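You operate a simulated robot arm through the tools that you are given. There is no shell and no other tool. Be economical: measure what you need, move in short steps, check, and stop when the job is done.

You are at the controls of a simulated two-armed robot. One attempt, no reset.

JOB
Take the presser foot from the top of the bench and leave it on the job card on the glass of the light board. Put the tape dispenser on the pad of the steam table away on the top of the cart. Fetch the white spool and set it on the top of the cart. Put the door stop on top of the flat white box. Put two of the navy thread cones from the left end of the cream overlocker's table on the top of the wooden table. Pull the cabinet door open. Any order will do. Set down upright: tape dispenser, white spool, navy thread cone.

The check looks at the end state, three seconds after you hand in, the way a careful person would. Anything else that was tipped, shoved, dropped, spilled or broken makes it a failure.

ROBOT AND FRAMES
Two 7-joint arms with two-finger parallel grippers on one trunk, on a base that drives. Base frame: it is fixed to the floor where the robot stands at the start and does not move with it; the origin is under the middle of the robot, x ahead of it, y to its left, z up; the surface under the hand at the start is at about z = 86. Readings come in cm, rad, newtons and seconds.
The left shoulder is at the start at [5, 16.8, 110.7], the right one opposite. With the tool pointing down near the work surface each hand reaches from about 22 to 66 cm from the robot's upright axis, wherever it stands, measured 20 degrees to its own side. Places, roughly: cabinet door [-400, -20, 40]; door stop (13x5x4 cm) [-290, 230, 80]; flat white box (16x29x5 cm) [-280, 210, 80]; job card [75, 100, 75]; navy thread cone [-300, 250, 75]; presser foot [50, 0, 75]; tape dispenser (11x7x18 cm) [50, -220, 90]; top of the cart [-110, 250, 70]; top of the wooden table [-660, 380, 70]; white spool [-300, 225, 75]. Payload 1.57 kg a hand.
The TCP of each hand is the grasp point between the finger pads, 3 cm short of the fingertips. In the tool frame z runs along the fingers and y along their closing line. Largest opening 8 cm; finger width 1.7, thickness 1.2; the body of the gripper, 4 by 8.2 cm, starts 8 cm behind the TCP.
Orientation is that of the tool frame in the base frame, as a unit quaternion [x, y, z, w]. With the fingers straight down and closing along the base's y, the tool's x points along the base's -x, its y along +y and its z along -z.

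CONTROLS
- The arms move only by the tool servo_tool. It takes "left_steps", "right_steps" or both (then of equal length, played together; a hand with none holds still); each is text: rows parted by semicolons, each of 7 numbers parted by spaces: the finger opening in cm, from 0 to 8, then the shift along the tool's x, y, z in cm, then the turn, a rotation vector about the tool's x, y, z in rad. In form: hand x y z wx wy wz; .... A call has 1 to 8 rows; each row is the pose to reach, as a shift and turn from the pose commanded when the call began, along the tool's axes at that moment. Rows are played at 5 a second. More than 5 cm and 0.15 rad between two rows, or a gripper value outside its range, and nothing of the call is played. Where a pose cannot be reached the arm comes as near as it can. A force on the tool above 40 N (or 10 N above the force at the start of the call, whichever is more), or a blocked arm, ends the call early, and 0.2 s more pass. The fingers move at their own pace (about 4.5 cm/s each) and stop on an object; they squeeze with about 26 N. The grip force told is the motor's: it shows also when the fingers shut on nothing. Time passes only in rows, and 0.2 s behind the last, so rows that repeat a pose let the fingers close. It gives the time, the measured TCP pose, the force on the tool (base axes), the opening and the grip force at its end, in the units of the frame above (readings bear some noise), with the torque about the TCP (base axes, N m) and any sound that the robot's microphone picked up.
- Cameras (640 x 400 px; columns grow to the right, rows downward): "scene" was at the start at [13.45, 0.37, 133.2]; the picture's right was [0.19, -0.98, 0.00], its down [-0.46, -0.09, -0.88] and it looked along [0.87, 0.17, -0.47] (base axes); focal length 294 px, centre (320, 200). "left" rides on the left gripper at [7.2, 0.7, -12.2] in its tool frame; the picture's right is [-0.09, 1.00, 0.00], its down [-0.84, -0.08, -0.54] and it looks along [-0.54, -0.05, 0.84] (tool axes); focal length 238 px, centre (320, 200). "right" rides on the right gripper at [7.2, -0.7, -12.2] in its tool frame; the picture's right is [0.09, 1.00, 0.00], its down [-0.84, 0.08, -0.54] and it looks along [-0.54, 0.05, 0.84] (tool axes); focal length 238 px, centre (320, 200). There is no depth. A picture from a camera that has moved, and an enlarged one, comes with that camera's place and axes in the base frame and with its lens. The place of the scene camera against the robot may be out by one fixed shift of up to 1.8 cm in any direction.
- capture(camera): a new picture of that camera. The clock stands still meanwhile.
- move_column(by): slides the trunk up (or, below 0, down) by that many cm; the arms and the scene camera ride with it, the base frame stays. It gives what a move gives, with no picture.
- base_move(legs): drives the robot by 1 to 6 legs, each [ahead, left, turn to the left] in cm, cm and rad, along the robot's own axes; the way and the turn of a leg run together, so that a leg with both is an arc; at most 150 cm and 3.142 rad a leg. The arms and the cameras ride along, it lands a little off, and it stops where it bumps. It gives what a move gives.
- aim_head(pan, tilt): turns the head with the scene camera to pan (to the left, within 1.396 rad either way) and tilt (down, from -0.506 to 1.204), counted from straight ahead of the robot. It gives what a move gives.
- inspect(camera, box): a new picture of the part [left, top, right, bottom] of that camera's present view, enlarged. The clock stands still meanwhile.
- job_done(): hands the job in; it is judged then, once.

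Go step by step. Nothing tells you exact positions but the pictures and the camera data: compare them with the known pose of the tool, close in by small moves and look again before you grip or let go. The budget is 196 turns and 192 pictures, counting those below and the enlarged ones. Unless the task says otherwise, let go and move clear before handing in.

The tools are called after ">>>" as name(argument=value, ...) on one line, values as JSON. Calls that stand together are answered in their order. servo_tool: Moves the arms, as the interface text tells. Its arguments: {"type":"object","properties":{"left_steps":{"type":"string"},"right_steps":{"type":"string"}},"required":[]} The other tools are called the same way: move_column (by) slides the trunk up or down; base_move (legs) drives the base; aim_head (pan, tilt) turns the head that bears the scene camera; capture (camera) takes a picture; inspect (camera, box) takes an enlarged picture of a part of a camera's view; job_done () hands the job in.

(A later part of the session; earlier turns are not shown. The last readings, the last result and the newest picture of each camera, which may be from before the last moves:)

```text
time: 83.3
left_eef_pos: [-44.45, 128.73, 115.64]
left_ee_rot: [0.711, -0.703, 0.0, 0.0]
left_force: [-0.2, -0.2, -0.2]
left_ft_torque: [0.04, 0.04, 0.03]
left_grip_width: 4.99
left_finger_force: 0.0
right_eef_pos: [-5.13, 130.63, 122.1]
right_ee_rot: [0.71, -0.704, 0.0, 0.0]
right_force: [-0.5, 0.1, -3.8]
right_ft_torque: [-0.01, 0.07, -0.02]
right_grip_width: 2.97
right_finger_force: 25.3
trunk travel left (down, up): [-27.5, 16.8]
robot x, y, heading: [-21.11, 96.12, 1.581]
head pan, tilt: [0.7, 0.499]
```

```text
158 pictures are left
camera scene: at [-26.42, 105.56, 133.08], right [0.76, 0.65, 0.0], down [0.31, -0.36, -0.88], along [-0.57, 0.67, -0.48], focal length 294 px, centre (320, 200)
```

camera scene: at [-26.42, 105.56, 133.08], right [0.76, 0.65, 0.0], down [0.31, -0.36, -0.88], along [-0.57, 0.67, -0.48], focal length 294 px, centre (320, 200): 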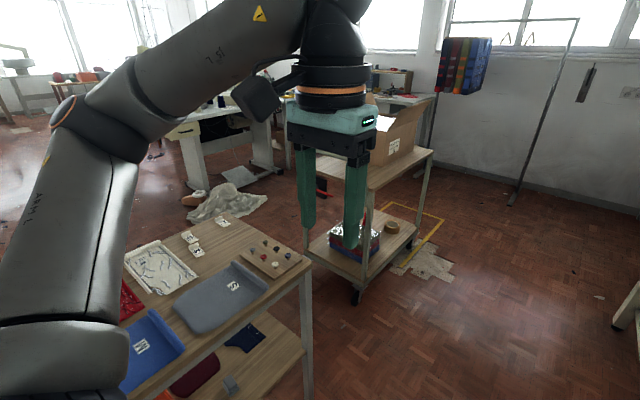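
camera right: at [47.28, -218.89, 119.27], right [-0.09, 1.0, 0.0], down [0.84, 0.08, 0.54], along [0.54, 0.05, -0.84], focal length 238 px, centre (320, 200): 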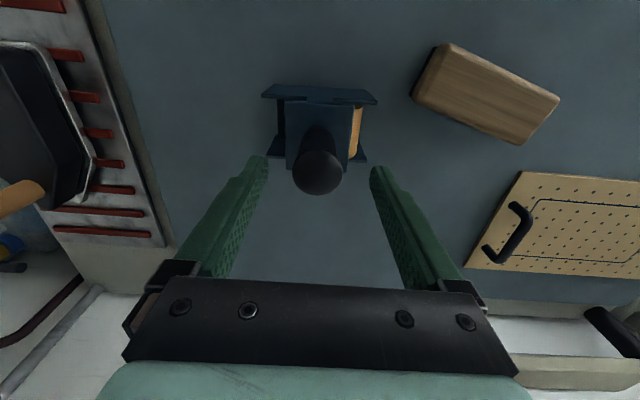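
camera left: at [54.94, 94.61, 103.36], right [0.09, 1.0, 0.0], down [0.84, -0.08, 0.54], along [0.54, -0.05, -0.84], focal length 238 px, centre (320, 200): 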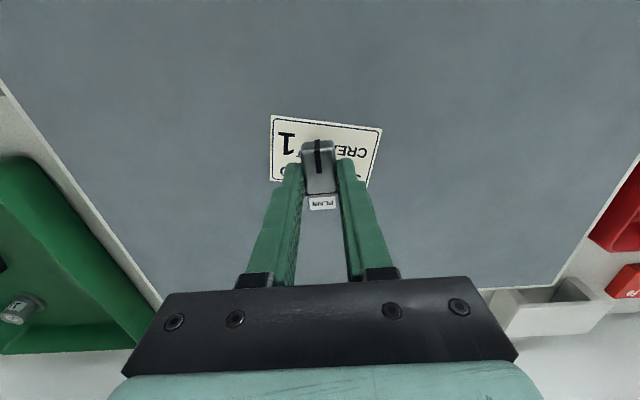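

The wheeled cart's near edge is at x of about -86 and it spans y from 206 to 277, with a cardboard box at the far end. I'll position beside it, facing it.

>>> base_move(legs=[[118, 0, 0], [0, 0, 1.56], [18, 0, 0]])

>>> aim_head(pan=-0.2, tilt=0.6)

>>> capture(camera="scene")

>>> capture(camera="left")

```text
time: 94.1
left_eef_pos: [-74.1, 187.78, 115.76]
left_ee_rot: [1.0, 0.008, 0.0, 0.0]
left_force: [-0.5, -0.1, -0.1]
left_ft_torque: [0.0, -0.04, 0.02]
left_grip_width: 5.0
left_finger_force: 0.0
right_eef_pos: [-76.1, 227.0, 122.06]
right_ee_rot: [1.0, 0.009, 0.0, -0.001]
right_force: [-0.3, 0.2, -3.8]
right_ft_torque: [0.01, 0.01, 0.01]
right_grip_width: 2.96
right_finger_force: 26.1
trunk travel left (down, up): [-27.5, 16.8]
robot x, y, heading: [-41.24, 211.71, -3.128]
head pan, tilt: [0.7, 0.499]
```

```text
time: 95.3
left_eef_pos: [-74.05, 187.79, 115.71]
left_ee_rot: [1.0, 0.008, 0.0, 0.0]
left_force: [0.4, -0.4, 0.7]
left_ft_torque: [-0.01, -0.01, -0.01]
left_grip_width: 4.97
left_finger_force: 0.0
right_eef_pos: [-75.95, 227.15, 122.16]
right_ee_rot: [1.0, 0.008, 0.0, 0.0]
right_force: [0.1, -0.7, -4.7]
right_ft_torque: [-0.02, 0.01, 0.01]
right_grip_width: 2.97
right_finger_force: 25.5
trunk travel left (down, up): [-27.5, 16.8]
robot x, y, heading: [-41.33, 211.39, -3.128]
head pan, tilt: [-0.201, 0.6]
```

```text
157 pictures are left
camera scene: at [-53.54, 211.72, 132.17], right [0.18, 0.98, 0.0], down [0.56, -0.1, -0.82], along [-0.81, 0.15, -0.57], focal length 294 px, centre (320, 200)
```

scene: 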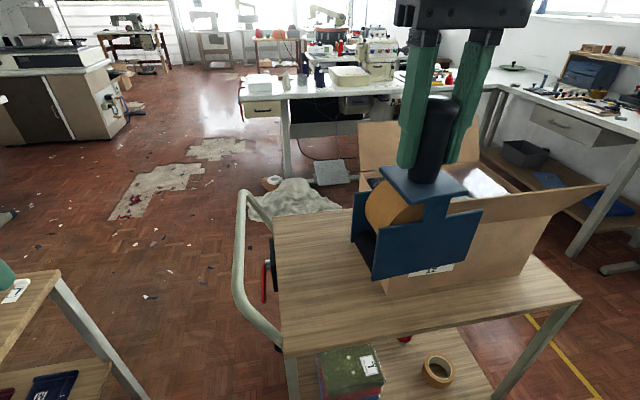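

```text
156 pictures are left
camera left: at [-66.9, 187.38, 127.83], right [-0.08, -1.0, 0.0], down [-0.84, 0.06, 0.54], along [-0.54, 0.04, -0.84], focal length 238 px, centre (320, 200)
```

left: 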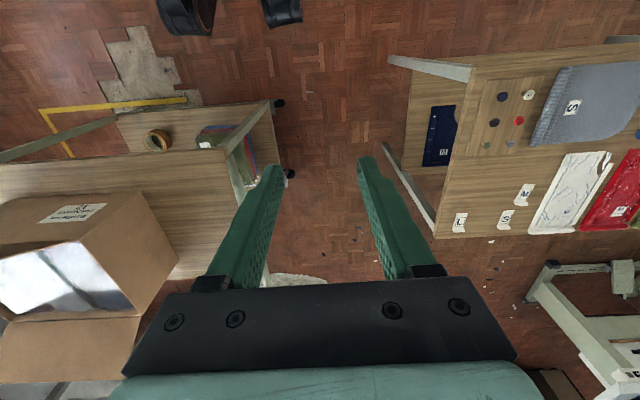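

The cart top is at z of about 73 with its near-left corner at [-86, 210.5]. The box's left side is at y of about 236, leaving a free strip of y 211–235. I'll check the box flaps.

>>> inspect(camera="left", box=[0, 100, 300, 400])

>>> inspect(camera="scene", box=[220, 110, 620, 360])

```text
1.33 times, centred on (150, 250) of left
camera zoom: at [-66.9, 187.38, 127.83], right [-0.08, -1.0, 0.0], down [-0.84, 0.06, 0.54], along [-0.54, 0.04, -0.84], focal length 318 px, centre (547, 133)
```

zoom: 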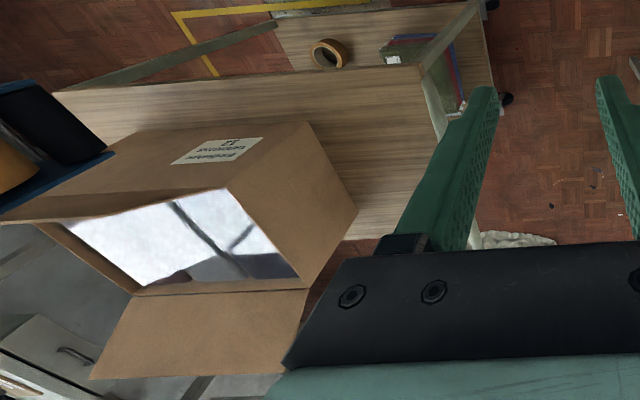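

```text
1.60 times, centred on (420, 235) of scene
camera zoom: at [-53.54, 211.72, 132.17], right [0.18, 0.98, 0.0], down [0.56, -0.1, -0.82], along [-0.81, 0.15, -0.57], focal length 471 px, centre (160, 144)
```

zoom: 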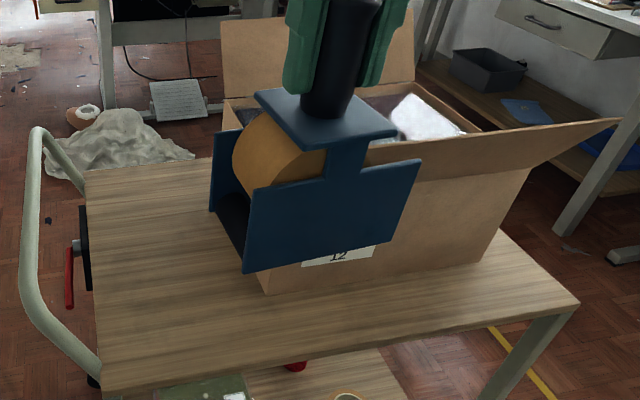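

There is no left flap, so the dispenser goes at about [-102, 225]. I'll move out and partway down, then look.

>>> servo_tool(right_steps="0 -4.5 0.4 0 0 0 0; 0 -9 0.8 0 0 0 0; 0 -13.5 1.2 2 0 0 0; 0 -18 1.6 4 0 0 0; 0 -22 2 7 0 0 0; 0 -26 2.1 10 0 0 0; 0 -26 2.1 15 0 0 0; 0 -26 2.1 20 0 0 0")

>>> servo_tool(right_steps="0 0 0 4 0 0 0; 0 0 0 8 0 0 0; 0 0 0 10 0 0 0")

>>> capture(camera="scene")

>>> capture(camera="right")

```text
refused: row 5 steps farther than a row can; nothing moved
```

```text
time: 96.1
left_eef_pos: [-74.03, 187.78, 115.64]
left_ee_rot: [1.0, 0.008, 0.0, 0.0]
left_force: [0.6, 0.4, 0.1]
left_ft_torque: [0.0, 0.0, -0.02]
left_grip_width: 5.01
left_finger_force: 0.1
right_eef_pos: [-76.02, 226.91, 112.09]
right_ee_rot: [1.0, 0.007, 0.0, 0.001]
right_force: [0.8, 0.1, -5.2]
right_ft_torque: [0.03, -0.01, -0.02]
right_grip_width: 2.95
right_finger_force: 26.0
trunk travel left (down, up): [-27.5, 16.8]
robot x, y, heading: [-41.44, 211.52, -3.123]
head pan, tilt: [-0.201, 0.6]
```

```text
153 pictures are left
camera scene: at [-53.55, 211.73, 132.17], right [0.18, 0.98, 0.0], down [0.56, -0.1, -0.82], along [-0.81, 0.15, -0.57], focal length 294 px, centre (320, 200)
```

scene: 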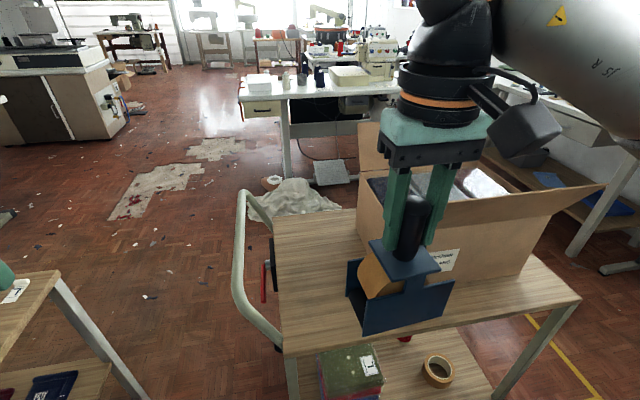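

```text
152 pictures are left
camera right: at [-68.84, 227.78, 124.3], right [0.11, -0.99, 0.0], down [-0.84, -0.09, 0.54], along [-0.54, -0.06, -0.84], focal length 238 px, centre (320, 200)
```

right: 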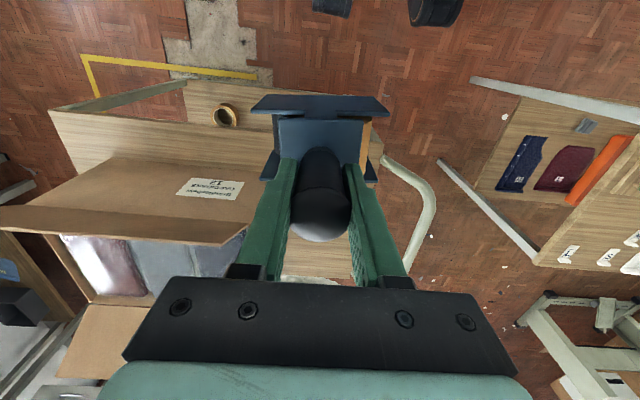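

I'll shift left first, then move ahead over the free strip and lower partway.

>>> servo_tool(right_steps="0 -2 2.5 0 0 0 0; 0 -6 2.5 0 0 0 0; 0 -10.5 2.5 1 0 0 0; 0 -15 2.5 2 0 0 0; 0 -19.5 2.5 3 0 0 0; 0 -24 2.5 5 0 0 0; 0 -26 2.5 9 0 0 0; 0 -26 2.5 13.5 0 0 0")

>>> capture(camera="scene")

>>> capture(camera="right")

```text
time: 97.9
left_eef_pos: [-74.2, 187.84, 115.62]
left_ee_rot: [1.0, 0.008, -0.001, 0.0]
left_force: [0.0, 0.6, -0.8]
left_ft_torque: [-0.01, 0.01, 0.02]
left_grip_width: 4.99
left_finger_force: 0.1
right_eef_pos: [-101.75, 224.22, 98.65]
right_ee_rot: [1.0, 0.008, 0.0, 0.001]
right_force: [0.3, -0.2, -5.5]
right_ft_torque: [0.02, -0.03, -0.02]
right_grip_width: 2.94
right_finger_force: 25.8
trunk travel left (down, up): [-27.5, 16.8]
robot x, y, heading: [-41.2, 211.16, -3.129]
head pan, tilt: [-0.201, 0.6]
```

```text
151 pictures are left
camera scene: at [-53.6, 211.76, 132.16], right [0.18, 0.98, 0.0], down [0.56, -0.1, -0.82], along [-0.81, 0.15, -0.57], focal length 294 px, centre (320, 200)
```

scene: 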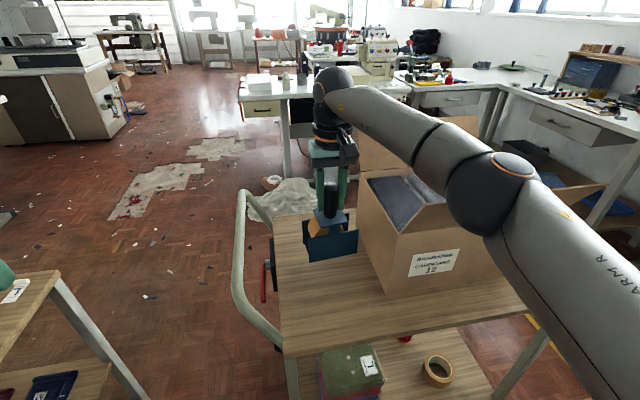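

```text
150 pictures are left
camera right: at [-94.6, 225.1, 110.91], right [0.11, -0.99, 0.0], down [-0.84, -0.09, 0.54], along [-0.54, -0.06, -0.84], focal length 238 px, centre (320, 200)
```

right: 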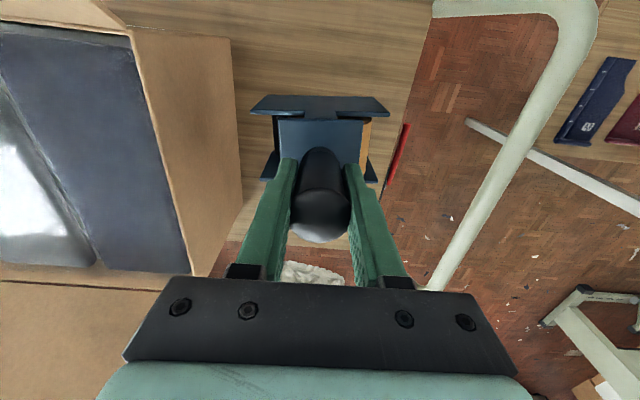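

The dispenser is above free wood. I'll lower it to near contact.

>>> servo_tool(right_steps="0 0 0 3 0 0 0; 0 0 0 6 0 0 0; 0 0 0 8.5 0 0 0; 0 0 0 9.3 0 0 0")

>>> inspect(camera="scene", box=[240, 130, 440, 290])

>>> capture(camera="left")

```text
time: 98.9
left_eef_pos: [-73.97, 187.86, 115.62]
left_ee_rot: [1.0, 0.008, 0.0, 0.0]
left_force: [0.5, 0.0, 0.7]
left_ft_torque: [-0.01, 0.01, 0.01]
left_grip_width: 4.98
left_finger_force: 0.0
right_eef_pos: [-101.86, 224.25, 89.37]
right_ee_rot: [1.0, 0.007, 0.0, 0.0]
right_force: [0.3, 0.1, -4.7]
right_ft_torque: [0.04, 0.03, -0.02]
right_grip_width: 2.95
right_finger_force: 25.8
trunk travel left (down, up): [-27.5, 16.8]
robot x, y, heading: [-41.14, 211.62, -3.126]
head pan, tilt: [-0.201, 0.6]
```

```text
2.50 times, centred on (340, 210) of scene
camera zoom: at [-53.56, 211.72, 132.16], right [0.18, 0.98, 0.0], down [0.56, -0.1, -0.82], along [-0.81, 0.15, -0.57], focal length 735 px, centre (270, 175)
```

zoom: 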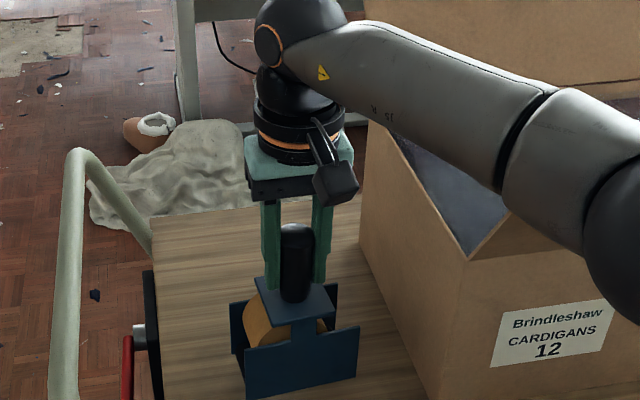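

```text
148 pictures are left
camera left: at [-66.92, 187.38, 127.83], right [-0.08, -1.0, 0.0], down [-0.84, 0.06, 0.54], along [-0.54, 0.04, -0.84], focal length 238 px, centre (320, 200)
```

left: 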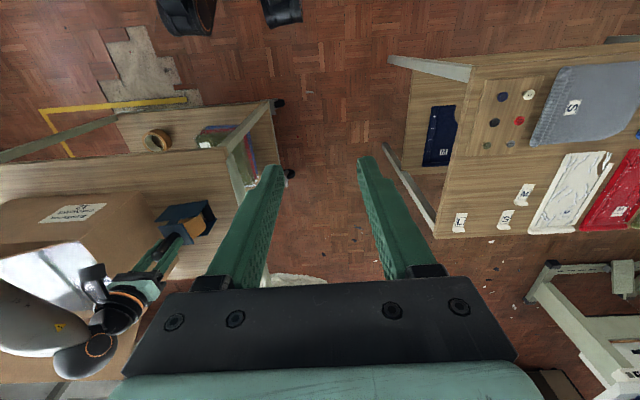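

Very near the surface now. I'll continue down in half-centimetre steps and watch the force.

>>> servo_tool(right_steps="0 0 0 0.5 0 0 0; 0 0 0 1.0 0 0 0; 0 0 0 1.0 0 0 0")

>>> inspect(camera="scene", box=[300, 190, 370, 300])

```text
time: 99.7
left_eef_pos: [-73.93, 187.71, 115.74]
left_ee_rot: [1.0, 0.008, -0.001, -0.001]
left_force: [0.3, -0.9, 0.0]
left_ft_torque: [0.03, 0.0, 0.02]
left_grip_width: 5.0
left_finger_force: 0.0
right_eef_pos: [-101.83, 224.23, 88.55]
right_ee_rot: [1.0, 0.007, -0.002, 0.001]
right_force: [0.1, 0.9, 8.9]
right_ft_torque: [0.42, -0.3, -0.05]
right_grip_width: 2.93
right_finger_force: 26.2
trunk travel left (down, up): [-27.5, 16.8]
robot x, y, heading: [-41.89, 211.61, -3.122]
head pan, tilt: [-0.201, 0.6]
```

```text
3.64 times, centred on (335, 245) of scene
camera zoom: at [-53.43, 211.7, 132.2], right [0.18, 0.98, 0.0], down [0.55, -0.1, -0.83], along [-0.81, 0.15, -0.56], focal length 1070 px, centre (266, 36)
```

zoom: 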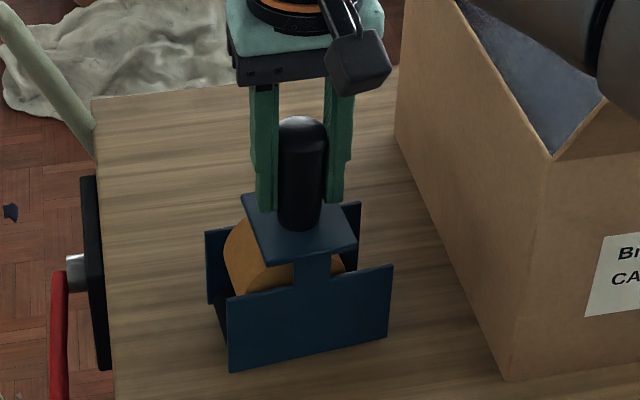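

The dispenser is touching the top. I'll release it and rise straight up.

>>> servo_tool(right_steps="0 0 0 -0.2 0 0 0; 4 0 0 -0.2 0 0 0; 6 0 0 -0.2 0 0 0; 6 0 0 -0.2 0 0 0; 6 0 0 -4 0 0 0; 6 0 0 -8.5 0 0 0; 6 0 0 -13 0 0 0; 6 0 0 -17.5 0 0 0")

>>> servo_tool(right_steps="6 0 0 -4 0 0 0; 6 3 0 -7 0 0 0; 6 7 0 -9 0 0 0; 6 11 0 -10 0 0 0; 6 16 0 -10 0 0 0; 6 20 0 -10 0 0 0; 6 25 0 -10 0 0 0")

>>> capture(camera="scene")

```text
time: 101.5
left_eef_pos: [-73.84, 187.72, 115.62]
left_ee_rot: [1.0, 0.009, -0.001, 0.0]
left_force: [0.1, 1.4, 1.0]
left_ft_torque: [0.01, 0.0, 0.0]
left_grip_width: 4.99
left_finger_force: 0.1
right_eef_pos: [-101.56, 224.4, 105.79]
right_ee_rot: [1.0, 0.008, -0.001, 0.0]
right_force: [1.7, 0.1, 0.3]
right_ft_torque: [-0.02, 0.03, 0.03]
right_grip_width: 5.99
right_finger_force: 0.0
right hand out of reach, approached as far as the arm can: row 8
trunk travel left (down, up): [-27.5, 16.8]
robot x, y, heading: [-41.34, 211.19, -3.127]
head pan, tilt: [-0.201, 0.6]
```

```text
time: 103.1
left_eef_pos: [-74.0, 187.82, 115.74]
left_ee_rot: [1.0, 0.008, -0.002, 0.0]
left_force: [0.1, 0.3, -0.7]
left_ft_torque: [-0.01, 0.03, 0.02]
left_grip_width: 5.01
left_finger_force: 0.1
right_eef_pos: [-76.47, 224.63, 115.88]
right_ee_rot: [1.0, 0.007, -0.001, 0.0]
right_force: [-0.3, -0.4, 0.3]
right_ft_torque: [-0.01, 0.01, 0.02]
right_grip_width: 5.98
right_finger_force: 0.1
right hand out of reach, approached as far as the arm can: row 1
trunk travel left (down, up): [-27.5, 16.8]
robot x, y, heading: [-41.19, 211.44, -3.128]
head pan, tilt: [-0.201, 0.6]
```

```text
146 pictures are left
camera scene: at [-53.47, 211.73, 132.18], right [0.18, 0.98, 0.0], down [0.55, -0.1, -0.83], along [-0.81, 0.15, -0.56], focal length 294 px, centre (320, 200)
```

scene: 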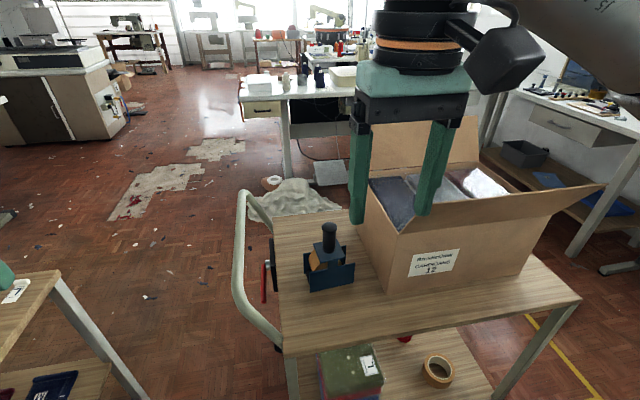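

The dispenser stands upright on the cart. Now I'll look at the overlocker table beyond.

>>> inspect(camera="scene", box=[220, 20, 460, 220])

>>> inspect(camera="scene", box=[0, 0, 240, 200])

```text
2.00 times, centred on (340, 120) of scene
camera zoom: at [-53.47, 211.73, 132.18], right [0.18, 0.98, 0.0], down [0.55, -0.1, -0.83], along [-0.81, 0.15, -0.56], focal length 588 px, centre (280, 360)
```

zoom: 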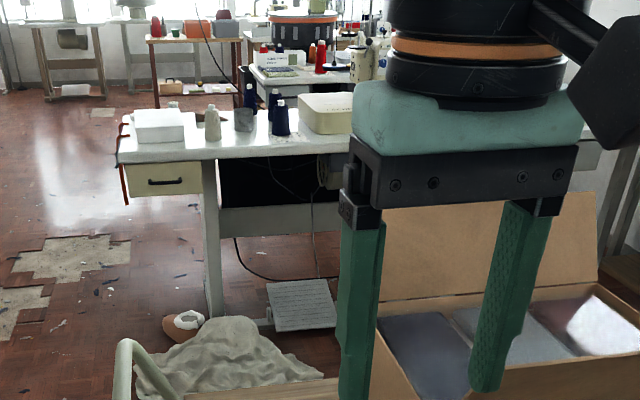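

```text
2.00 times, centred on (120, 100) of scene
camera zoom: at [-53.47, 211.73, 132.18], right [0.18, 0.98, 0.0], down [0.55, -0.1, -0.83], along [-0.81, 0.15, -0.56], focal length 588 px, centre (720, 400)
```

zoom: 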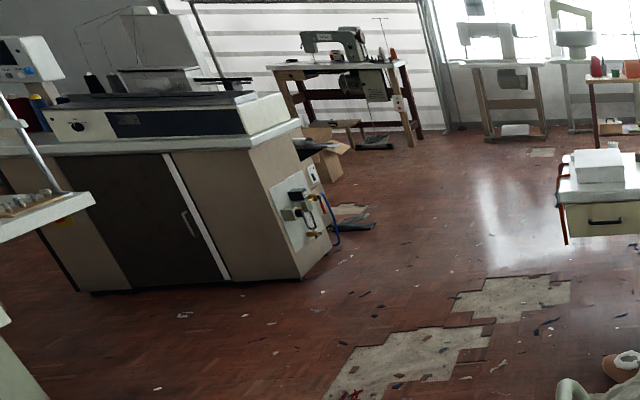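

The overlocker table's near edge is at x of about -261, with a cloth heap on the floor in front that I must not touch. I'll look around for a route to the table's left end.

>>> aim_head(pan=0.55, tilt=0.4)

>>> capture(camera="scene")

>>> aim_head(pan=-0.9, tilt=0.4)

>>> capture(camera="scene")

```text
time: 104.2
left_eef_pos: [-73.99, 187.77, 115.72]
left_ee_rot: [1.0, 0.008, -0.002, 0.0]
left_force: [0.0, 0.2, 0.7]
left_ft_torque: [-0.01, -0.01, 0.0]
left_grip_width: 4.99
left_finger_force: 0.0
right_eef_pos: [-76.67, 224.65, 115.85]
right_ee_rot: [1.0, 0.008, -0.001, 0.0]
right_force: [-0.5, -0.2, 0.2]
right_ft_torque: [0.0, -0.02, 0.0]
right_grip_width: 6.0
right_finger_force: 0.1
trunk travel left (down, up): [-27.5, 16.8]
robot x, y, heading: [-41.13, 211.46, -3.129]
head pan, tilt: [0.55, 0.4]
```

```text
143 pictures are left
camera scene: at [-52.65, 205.13, 133.99], right [-0.53, 0.85, 0.0], down [0.33, 0.21, -0.92], along [-0.78, -0.49, -0.39], focal length 294 px, centre (320, 200)
```

scene: 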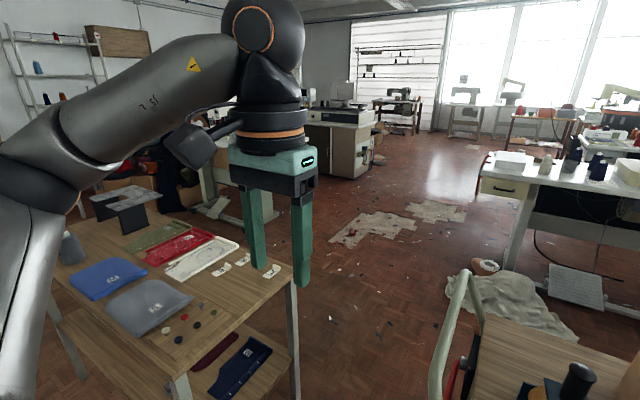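

```text
time: 105.8
left_eef_pos: [-73.95, 187.69, 115.65]
left_ee_rot: [1.0, 0.008, -0.001, 0.0]
left_force: [0.8, 0.0, -0.6]
left_ft_torque: [0.0, 0.0, -0.01]
left_grip_width: 4.99
left_finger_force: 0.0
right_eef_pos: [-76.8, 224.69, 115.96]
right_ee_rot: [1.0, 0.008, -0.001, 0.0]
right_force: [-0.2, 0.3, -0.9]
right_ft_torque: [0.0, 0.01, 0.03]
right_grip_width: 6.05
right_finger_force: 0.0
trunk travel left (down, up): [-27.5, 16.8]
robot x, y, heading: [-41.66, 211.57, -3.121]
head pan, tilt: [-0.901, 0.4]
```

```text
142 pictures are left
camera scene: at [-50.69, 217.25, 133.99], right [0.77, 0.63, 0.0], down [0.25, -0.3, -0.92], along [-0.58, 0.71, -0.39], focal length 294 px, centre (320, 200)
```

scene: 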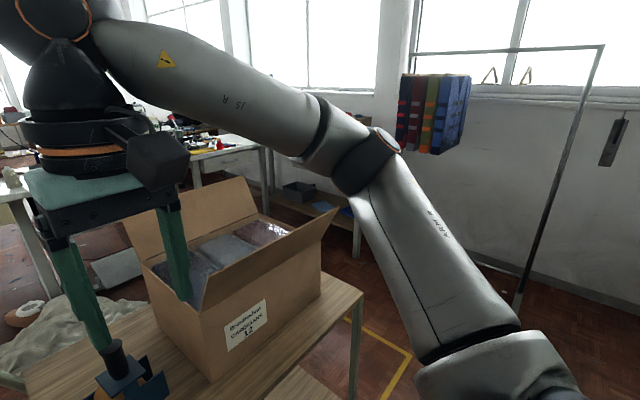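

The central floor is open. I'll go around the north end of the cart (y of about 336), then check the gap between the cart and the cloth.

>>> base_move(legs=[[-20, 0, -0.013], [0, -124, 0], [146, 0, 0]])

>>> aim_head(pan=0.8, tilt=0.6)

>>> capture(camera="scene")

```text
time: 124.9
left_eef_pos: [-200.62, 316.89, 115.72]
left_ee_rot: [1.0, -0.014, -0.002, 0.0]
left_force: [-0.8, -0.1, 0.5]
left_ft_torque: [0.0, -0.02, 0.0]
left_grip_width: 5.01
left_finger_force: 0.1
right_eef_pos: [-201.71, 353.8, 115.81]
right_ee_rot: [1.0, -0.012, 0.0, 0.0]
right_force: [-0.1, 0.1, 0.1]
right_ft_torque: [-0.01, -0.04, -0.04]
right_grip_width: 5.99
right_finger_force: 0.1
trunk travel left (down, up): [-27.5, 16.8]
robot x, y, heading: [-166.87, 339.05, 3.122]
head pan, tilt: [-0.901, 0.4]
```

```text
time: 126.7
left_eef_pos: [-200.73, 316.78, 115.69]
left_ee_rot: [1.0, -0.013, 0.0, -0.001]
left_force: [0.2, -0.1, 0.0]
left_ft_torque: [-0.02, 0.04, 0.03]
left_grip_width: 4.99
left_finger_force: 0.0
right_eef_pos: [-201.82, 353.69, 115.82]
right_ee_rot: [1.0, -0.013, 0.001, 0.0]
right_force: [0.4, -0.1, -0.2]
right_ft_torque: [-0.05, -0.02, 0.03]
right_grip_width: 6.01
right_finger_force: 0.0
trunk travel left (down, up): [-27.5, 16.8]
robot x, y, heading: [-167.12, 339.34, 3.118]
head pan, tilt: [0.799, 0.6]
```

```text
141 pictures are left
camera scene: at [-176.79, 331.8, 132.17], right [-0.7, 0.72, 0.0], down [0.4, 0.39, -0.83], along [-0.59, -0.58, -0.56], focal length 294 px, centre (320, 200)
```

scene: 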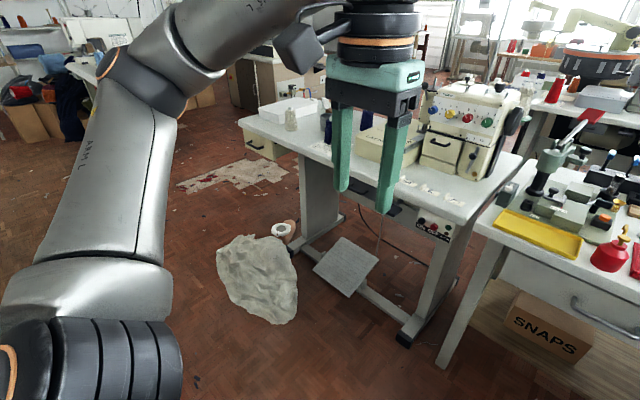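

From here the overlocker table spans y 184–314 and x -262 to -321, with a walkable gap behind it. I'll go through between cart and cloth at x of about -175, down to y of about 140.

>>> base_move(legs=[[7, 0, 0.022], [0, 100, 0], [0, 98, 0]])

>>> aim_head(pan=-0.2, tilt=0.5)

>>> capture(camera="scene")

```text
time: 144.8
left_eef_pos: [-206.4, 118.7, 115.62]
left_ee_rot: [1.0, 0.003, -0.001, 0.0]
left_force: [0.4, 0.0, -0.1]
left_ft_torque: [-0.01, -0.01, 0.01]
left_grip_width: 4.99
left_finger_force: 0.1
right_eef_pos: [-208.73, 155.55, 115.78]
right_ee_rot: [1.0, 0.002, 0.0, 0.0]
right_force: [-0.3, 0.2, 0.3]
right_ft_torque: [0.03, 0.04, -0.02]
right_grip_width: 5.99
right_finger_force: 0.0
trunk travel left (down, up): [-27.5, 16.8]
robot x, y, heading: [-173.58, 141.92, -3.139]
head pan, tilt: [0.799, 0.6]
```

```text
time: 146.1
left_eef_pos: [-206.44, 118.69, 115.69]
left_ee_rot: [1.0, 0.002, -0.001, 0.0]
left_force: [0.8, -0.2, -0.9]
left_ft_torque: [0.01, -0.02, 0.0]
left_grip_width: 5.0
left_finger_force: 0.0
right_eef_pos: [-208.69, 155.52, 115.76]
right_ee_rot: [1.0, 0.002, -0.001, 0.0]
right_force: [0.3, 0.7, 0.9]
right_ft_torque: [0.0, 0.0, 0.01]
right_grip_width: 6.01
right_finger_force: 0.0
trunk travel left (down, up): [-27.5, 16.8]
robot x, y, heading: [-173.51, 141.91, -3.137]
head pan, tilt: [-0.201, 0.499]
```

```text
140 pictures are left
camera scene: at [-185.91, 142.39, 133.08], right [0.19, 0.98, 0.0], down [0.47, -0.09, -0.88], along [-0.86, 0.17, -0.48], focal length 294 px, centre (320, 200)
```

scene: 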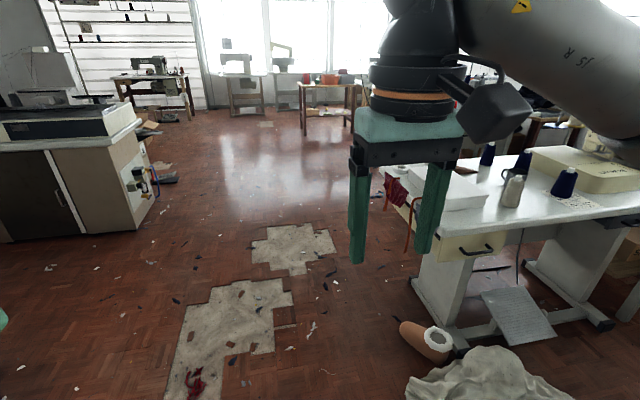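

The table items are visible now, so I'll zoom in.

>>> inspect(camera="scene", box=[360, 120, 640, 280])

```text
2.29 times, centred on (500, 200) of scene
camera zoom: at [-185.91, 142.39, 133.08], right [0.19, 0.98, 0.0], down [0.47, -0.09, -0.88], along [-0.86, 0.17, -0.48], focal length 672 px, centre (-91, 200)
```

zoom: 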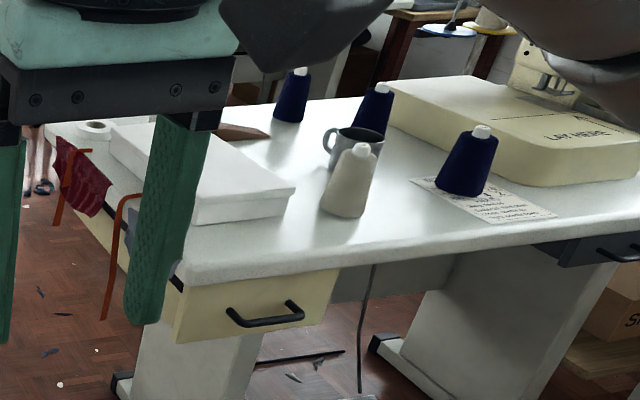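

The white roll near [-313, 209] or the pale cone near the front could be the "white spool", and the wooden wedge is the door stop. I'll drive around to behind the table's left end and look from there.

>>> base_move(legs=[[150, 10, 0], [34, 0, 0], [0, 0, 1.57], [0, 0, 1.568]])

>>> aim_head(pan=0.8, tilt=0.5)

>>> capture(camera="scene")

```text
refused: leg 1 is longer than a leg can be; nothing moved
```

```text
time: 147.4
left_eef_pos: [-206.46, 118.64, 115.62]
left_ee_rot: [1.0, 0.002, -0.001, 0.0]
left_force: [-0.2, 0.4, -0.1]
left_ft_torque: [0.02, -0.03, 0.03]
left_grip_width: 5.0
left_finger_force: 0.0
right_eef_pos: [-208.67, 155.55, 115.91]
right_ee_rot: [1.0, 0.001, -0.001, 0.0]
right_force: [-0.5, -0.1, 0.7]
right_ft_torque: [-0.05, -0.01, 0.03]
right_grip_width: 6.01
right_finger_force: 0.0
trunk travel left (down, up): [-27.5, 16.8]
robot x, y, heading: [-173.22, 141.83, -3.143]
head pan, tilt: [0.799, 0.499]
```

```text
138 pictures are left
camera scene: at [-183.3, 134.08, 133.08], right [-0.72, 0.69, 0.0], down [0.33, 0.34, -0.88], along [-0.61, -0.63, -0.48], focal length 294 px, centre (320, 200)
```

scene: 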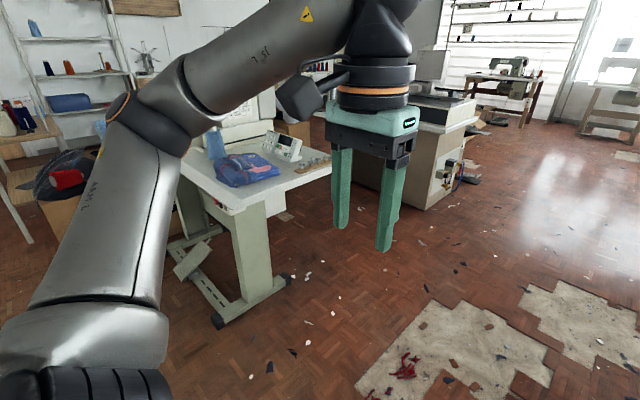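

>>> base_move(legs=[[140, 2, 0], [44, 0, 0], [0, 0, 1.57], [0, 0, 1.57]])

>>> aim_head(pan=0.8, tilt=0.5)

>>> capture(camera="scene")

```text
time: 164.2
left_eef_pos: [-322.07, 164.35, 115.73]
left_ee_rot: [-0.021, 1.0, 0.001, 0.001]
left_force: [0.5, 0.5, -0.2]
left_ft_torque: [-0.01, 0.0, 0.01]
left_grip_width: 4.98
left_finger_force: 0.0
right_eef_pos: [-318.46, 127.65, 115.9]
right_ee_rot: [-0.019, 1.0, 0.0, 0.001]
right_force: [-0.7, -0.3, -0.6]
right_ft_torque: [0.03, -0.04, 0.02]
right_grip_width: 5.99
right_finger_force: 0.0
trunk travel left (down, up): [-27.5, 16.8]
robot x, y, heading: [-354.27, 139.56, 0.04]
head pan, tilt: [0.799, 0.499]
```

```text
time: 164.8
left_eef_pos: [-321.95, 164.44, 115.82]
left_ee_rot: [-0.02, 1.0, 0.0, 0.001]
left_force: [-1.1, -0.6, -0.2]
left_ft_torque: [0.04, 0.01, 0.01]
left_grip_width: 5.0
left_finger_force: 0.1
right_eef_pos: [-318.39, 127.59, 115.95]
right_ee_rot: [-0.02, 1.0, 0.0, 0.001]
right_force: [-0.5, -0.4, -0.2]
right_ft_torque: [0.02, 0.02, -0.03]
right_grip_width: 6.01
right_finger_force: 0.1
trunk travel left (down, up): [-27.5, 16.8]
robot x, y, heading: [-354.12, 140.17, 0.038]
head pan, tilt: [0.799, 0.499]
```

```text
137 pictures are left
camera scene: at [-343.55, 145.54, 133.08], right [0.74, -0.67, 0.0], down [-0.32, -0.36, -0.88], along [0.59, 0.65, -0.48], focal length 294 px, centre (320, 200)
```

scene: 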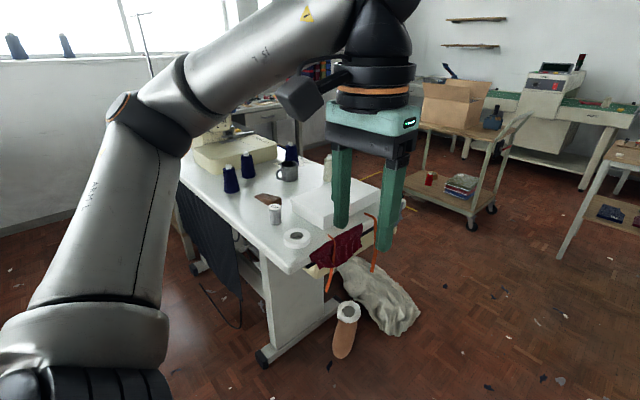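

>>> inspect(camera="scene", box=[170, 110, 410, 310])

```text
2.00 times, centred on (290, 210) of scene
camera zoom: at [-343.55, 145.54, 133.08], right [0.74, -0.67, 0.0], down [-0.32, -0.36, -0.88], along [0.59, 0.65, -0.48], focal length 588 px, centre (380, 180)
```

zoom: 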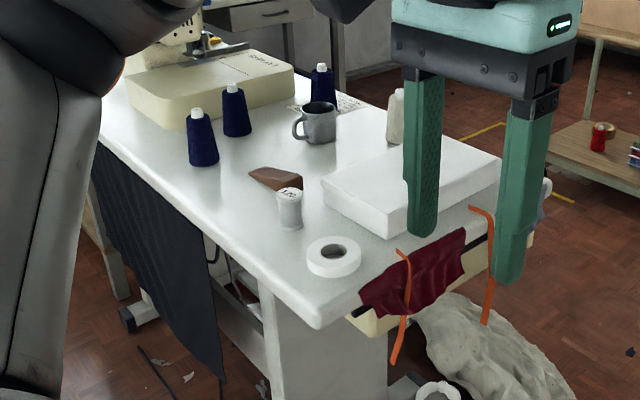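

The spool labelled "120" (white, standing) is at about [-296, 221]. The door-stop wedge is at about [-290, 236], and the flat white box is at about [-271, 213]. The table's rear edge is at x of about -309, with black cloth hanging for y > 232. I'll park at about [-339, 190], facing +x.

>>> base_move(legs=[[0, 0, -0.038], [0, 48, 0], [14, 0, 0]])

>>> aim_head(pan=0.5, tilt=0.7)

>>> capture(camera="scene")

>>> capture(camera="left")

```text
time: 170.8
left_eef_pos: [-307.09, 211.08, 115.62]
left_ee_rot: [-0.002, 1.0, 0.001, 0.0]
left_force: [-0.3, 0.3, -1.7]
left_ft_torque: [0.0, 0.02, -0.03]
left_grip_width: 5.02
left_finger_force: 0.1
right_eef_pos: [-305.08, 174.21, 115.81]
right_ee_rot: [0.0, 1.0, 0.0, 0.0]
right_force: [-0.2, 0.4, 0.5]
right_ft_torque: [-0.01, 0.02, 0.02]
right_grip_width: 6.0
right_finger_force: 0.1
trunk travel left (down, up): [-27.5, 16.8]
robot x, y, heading: [-340.38, 187.71, -0.0]
head pan, tilt: [0.799, 0.499]
```

```text
time: 171.7
left_eef_pos: [-307.33, 210.95, 115.78]
left_ee_rot: [-0.001, 1.0, 0.0, 0.001]
left_force: [-0.4, 0.6, 0.2]
left_ft_torque: [0.0, -0.01, -0.01]
left_grip_width: 5.01
left_finger_force: 0.1
right_eef_pos: [-305.21, 174.2, 115.88]
right_ee_rot: [0.0, 1.0, 0.001, 0.0]
right_force: [0.2, 0.4, 0.8]
right_ft_torque: [0.0, 0.0, 0.0]
right_grip_width: 6.0
right_finger_force: 0.0
trunk travel left (down, up): [-27.5, 16.8]
robot x, y, heading: [-340.14, 187.87, 0.001]
head pan, tilt: [0.499, 0.7]
```

```text
135 pictures are left
camera scene: at [-328.36, 190.62, 131.31], right [0.48, -0.88, 0.0], down [-0.56, -0.31, -0.77], along [0.67, 0.37, -0.64], focal length 294 px, centre (320, 200)
```

scene: 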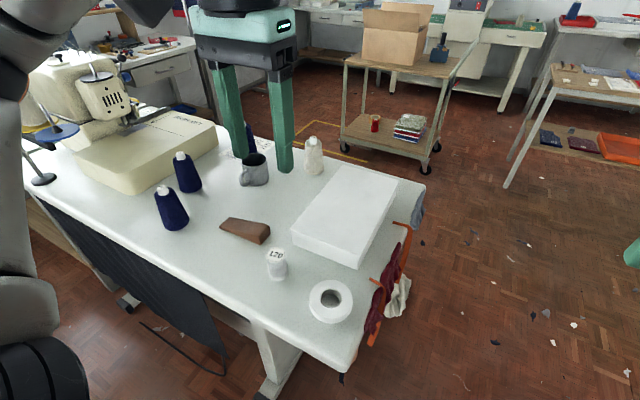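

```text
134 pictures are left
camera left: at [-314.54, 211.81, 127.84], right [0.09, 1.0, 0.0], down [0.84, -0.08, 0.54], along [0.54, -0.05, -0.84], focal length 238 px, centre (320, 200)
```

left: 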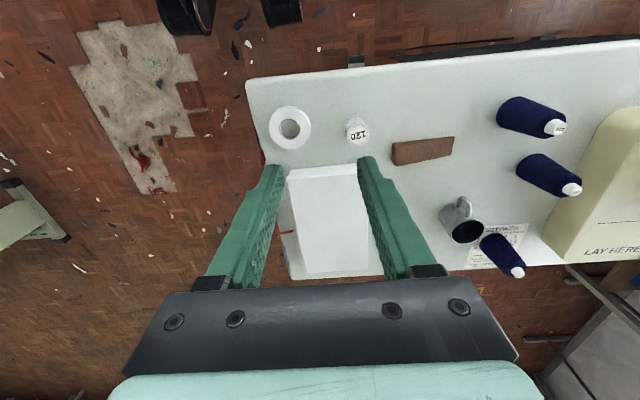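

From the left camera, the spool top is at about [-301.5, 217.3, 85], which puts the table at about z = 78. I'll bring the left hand over it for a closer look.

>>> servo_tool(left_steps="6 -2 2 3 0 0 0; 6 -4 4 6 0 0 0; 6 -5.8 6.3 9 0 0 0; 6 -5.8 6.3 13 0 0 0; 6 -5.8 6.3 17 0 0 0; 6 -5.8 6.3 17 0 0 0")

>>> capture(camera="left")

>>> capture(camera="scene")

```text
time: 173.1
left_eef_pos: [-301.49, 217.59, 98.37]
left_ee_rot: [-0.002, 1.0, -0.001, 0.0]
left_force: [-0.5, 0.8, -0.5]
left_ft_torque: [-0.03, -0.01, -0.04]
left_grip_width: 6.02
left_finger_force: 0.0
right_eef_pos: [-305.13, 174.13, 115.95]
right_ee_rot: [0.0, 1.0, 0.001, -0.001]
right_force: [-0.1, 0.2, 0.4]
right_ft_torque: [-0.01, 0.03, 0.01]
right_grip_width: 6.02
right_finger_force: 0.1
trunk travel left (down, up): [-27.5, 16.8]
robot x, y, heading: [-339.98, 187.85, -0.001]
head pan, tilt: [0.499, 0.7]
```

```text
133 pictures are left
camera left: at [-308.73, 218.36, 110.6], right [0.09, 1.0, 0.0], down [0.84, -0.08, 0.54], along [0.54, -0.05, -0.84], focal length 238 px, centre (320, 200)
```

left: 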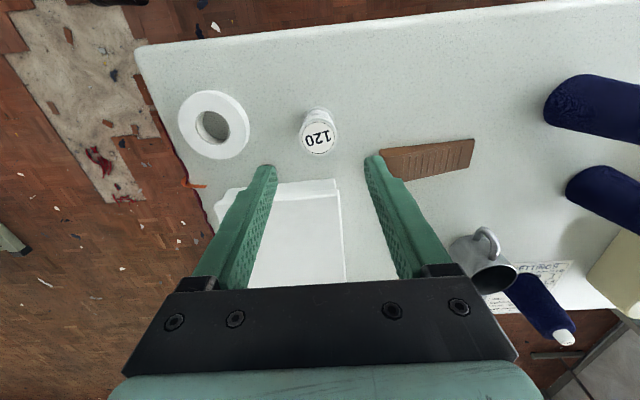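

```text
132 pictures are left
camera scene: at [-328.37, 190.61, 131.31], right [0.48, -0.88, 0.0], down [-0.57, -0.31, -0.77], along [0.67, 0.37, -0.64], focal length 294 px, centre (320, 200)
```

scene: 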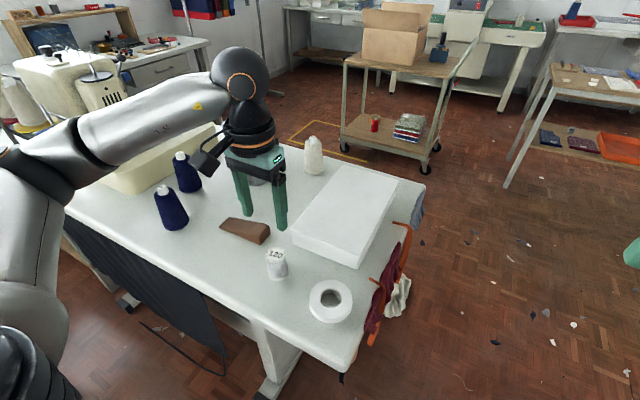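

The spool is at about [-300.5, 217.4] with its top at 84.6. I'll align and lower to tips at 81.

>>> servo_tool(left_steps="6.5 -0.5 -0.2 0 0 0 0; 6.5 -0.9 -0.2 4 0 0 0; 6.5 -0.9 -0.2 8 0 0 0; 6.5 -0.9 -0.2 12 0 0 0; 6.5 -0.9 -0.2 14 0 0 0; 6.5 -0.9 -0.2 14 0 0 0")

>>> capture(camera="left")

>>> inspect(camera="scene", box=[200, 180, 360, 300])

```text
time: 174.4
left_eef_pos: [-300.57, 217.15, 84.85]
left_ee_rot: [0.0, 1.0, 0.0, 0.001]
left_force: [0.2, -0.2, 0.5]
left_ft_torque: [0.01, 0.01, 0.02]
left_grip_width: 6.51
left_finger_force: 0.0
right_eef_pos: [-305.25, 174.21, 115.9]
right_ee_rot: [0.0, 1.0, 0.001, 0.0]
right_force: [-0.5, 1.2, 0.2]
right_ft_torque: [-0.02, -0.06, -0.02]
right_grip_width: 6.0
right_finger_force: 0.1
trunk travel left (down, up): [-27.5, 16.8]
robot x, y, heading: [-340.51, 187.86, -0.0]
head pan, tilt: [0.499, 0.7]
```

```text
131 pictures are left
camera left: at [-307.87, 217.9, 97.03], right [0.09, 1.0, 0.0], down [0.84, -0.08, 0.54], along [0.54, -0.05, -0.84], focal length 238 px, centre (320, 200)
```

left: 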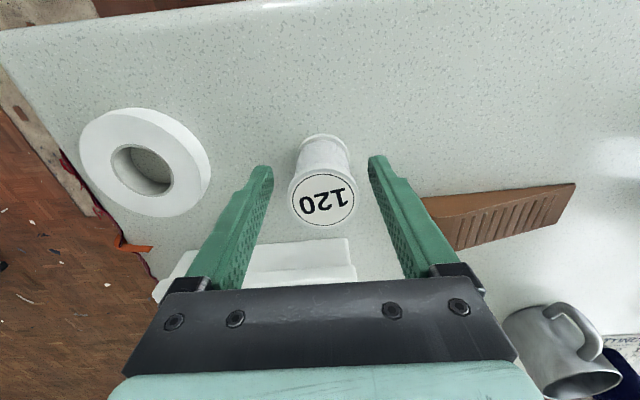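

```text
3.33 times, centred on (280, 240) of scene
camera zoom: at [-328.37, 190.61, 131.31], right [0.48, -0.88, 0.0], down [-0.57, -0.31, -0.76], along [0.67, 0.37, -0.64], focal length 980 px, centre (453, 67)
```

zoom: 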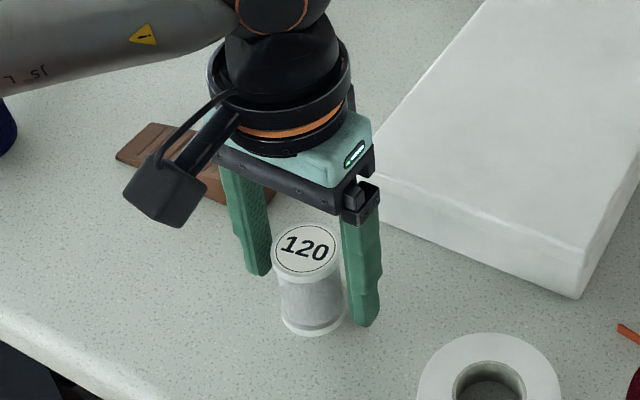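

>>> servo_tool(left_steps="6.5 -0.4 0 1 0 0 0; 6.5 -0.5 0 2 0 0 0; 6.5 -0.5 0 2.2 0 0 0; 0 -0.5 0 2.2 0 0 0; 0 -0.5 0 2.2 0 0 0; 0 -0.5 0 2.2 0 0 0")

>>> inspect(camera="scene", box=[200, 180, 360, 300])

```text
time: 175.8
left_eef_pos: [-300.08, 217.1, 83.03]
left_ee_rot: [0.0, 1.0, 0.0, 0.006]
left_force: [-0.9, 0.7, 36.4]
left_ft_torque: [0.01, 0.31, -0.04]
left_grip_width: 3.96
left_finger_force: 26.4
right_eef_pos: [-305.5, 174.03, 116.0]
right_ee_rot: [0.0, 1.0, 0.0, 0.002]
right_force: [0.4, 0.0, 0.5]
right_ft_torque: [0.02, -0.01, 0.01]
right_grip_width: 5.98
right_finger_force: 0.2
trunk travel left (down, up): [-27.5, 16.8]
robot x, y, heading: [-340.5, 187.95, 0.003]
head pan, tilt: [0.499, 0.7]
```

```text
3.33 times, centred on (280, 240) of scene
camera zoom: at [-328.62, 190.44, 131.36], right [0.48, -0.88, 0.0], down [-0.56, -0.31, -0.77], along [0.67, 0.37, -0.64], focal length 980 px, centre (453, 67)
```

zoom: 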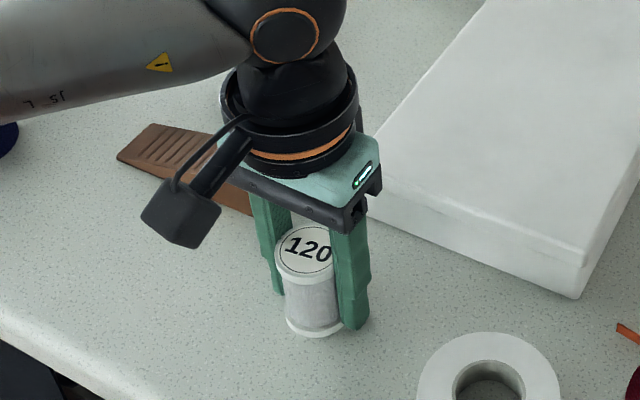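

The fingertips touched the table at TCP 83.0, so the table is at z = 80. Since the left arm has the best reach for the wedge, I'll leave the spool for now and do the door stop first.

>>> servo_tool(left_steps="0 0 0 -0.4 0 0 0; 4.5 0 0 -0.4 0 0 0; 6.5 0 0 -0.4 0 0 0; 6.5 0 0 -4 0 0 0; 6.5 0 0 -8.5 0 0 0; 6.5 0 0 -13 0 0 0; 6.5 0 0 -17 0 0 0")

>>> servo_tool(left_steps="8 -2 4 0 0 0 0; 8 -4 8 0 0 0 0; 8 -6 12 0 0 0 0; 8 -8 16 0 0 0 0; 8 -8 18 0 0 0 0")

>>> capture(camera="left")

>>> capture(camera="scene")

```text
time: 177.4
left_eef_pos: [-300.04, 217.4, 99.57]
left_ee_rot: [-0.001, 1.0, 0.001, 0.001]
left_force: [-0.1, -0.3, -0.8]
left_ft_torque: [0.0, 0.03, -0.05]
left_grip_width: 6.5
left_finger_force: 0.0
right_eef_pos: [-305.05, 174.26, 115.88]
right_ee_rot: [0.0, 1.0, 0.0, 0.0]
right_force: [0.4, 0.0, -0.9]
right_ft_torque: [-0.03, 0.02, -0.02]
right_grip_width: 5.98
right_finger_force: 0.1
trunk travel left (down, up): [-27.5, 16.8]
robot x, y, heading: [-340.5, 187.72, 0.002]
head pan, tilt: [0.499, 0.7]
```

```text
time: 178.7
left_eef_pos: [-291.89, 234.18, 99.45]
left_ee_rot: [-0.001, 1.0, 0.0, 0.001]
left_force: [0.4, -0.6, 0.1]
left_ft_torque: [-0.03, 0.03, 0.0]
left_grip_width: 8.0
left_finger_force: 0.1
left hand out of reach, approached as far as the arm can: row 5
right_eef_pos: [-305.14, 174.22, 115.94]
right_ee_rot: [0.001, 1.0, 0.0, 0.0]
right_force: [1.1, 0.7, 0.3]
right_ft_torque: [-0.03, 0.0, 0.0]
right_grip_width: 6.0
right_finger_force: 0.1
trunk travel left (down, up): [-27.5, 16.8]
robot x, y, heading: [-339.98, 188.19, 0.002]
head pan, tilt: [0.499, 0.7]
```

```text
128 pictures are left
camera left: at [-299.22, 234.99, 111.6], right [0.09, 1.0, 0.0], down [0.84, -0.08, 0.54], along [0.54, -0.05, -0.84], focal length 238 px, centre (320, 200)
```

left: 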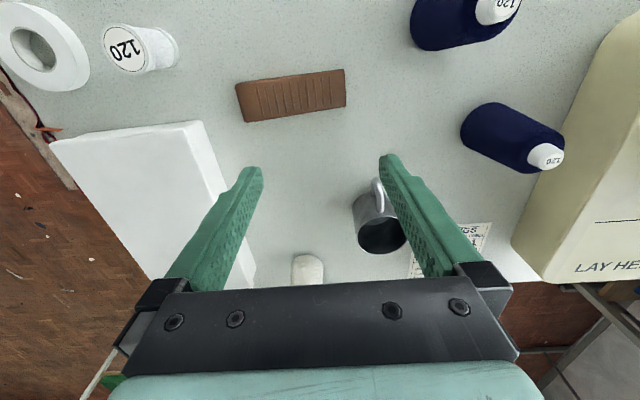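

```text
127 pictures are left
camera scene: at [-328.36, 190.61, 131.31], right [0.48, -0.88, 0.0], down [-0.57, -0.31, -0.76], along [0.67, 0.37, -0.64], focal length 294 px, centre (320, 200)
```

scene: 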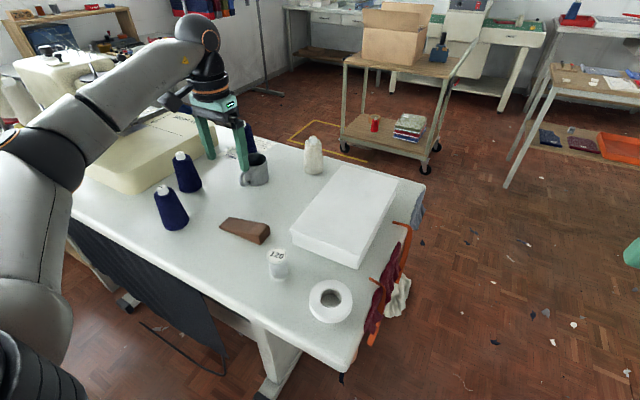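

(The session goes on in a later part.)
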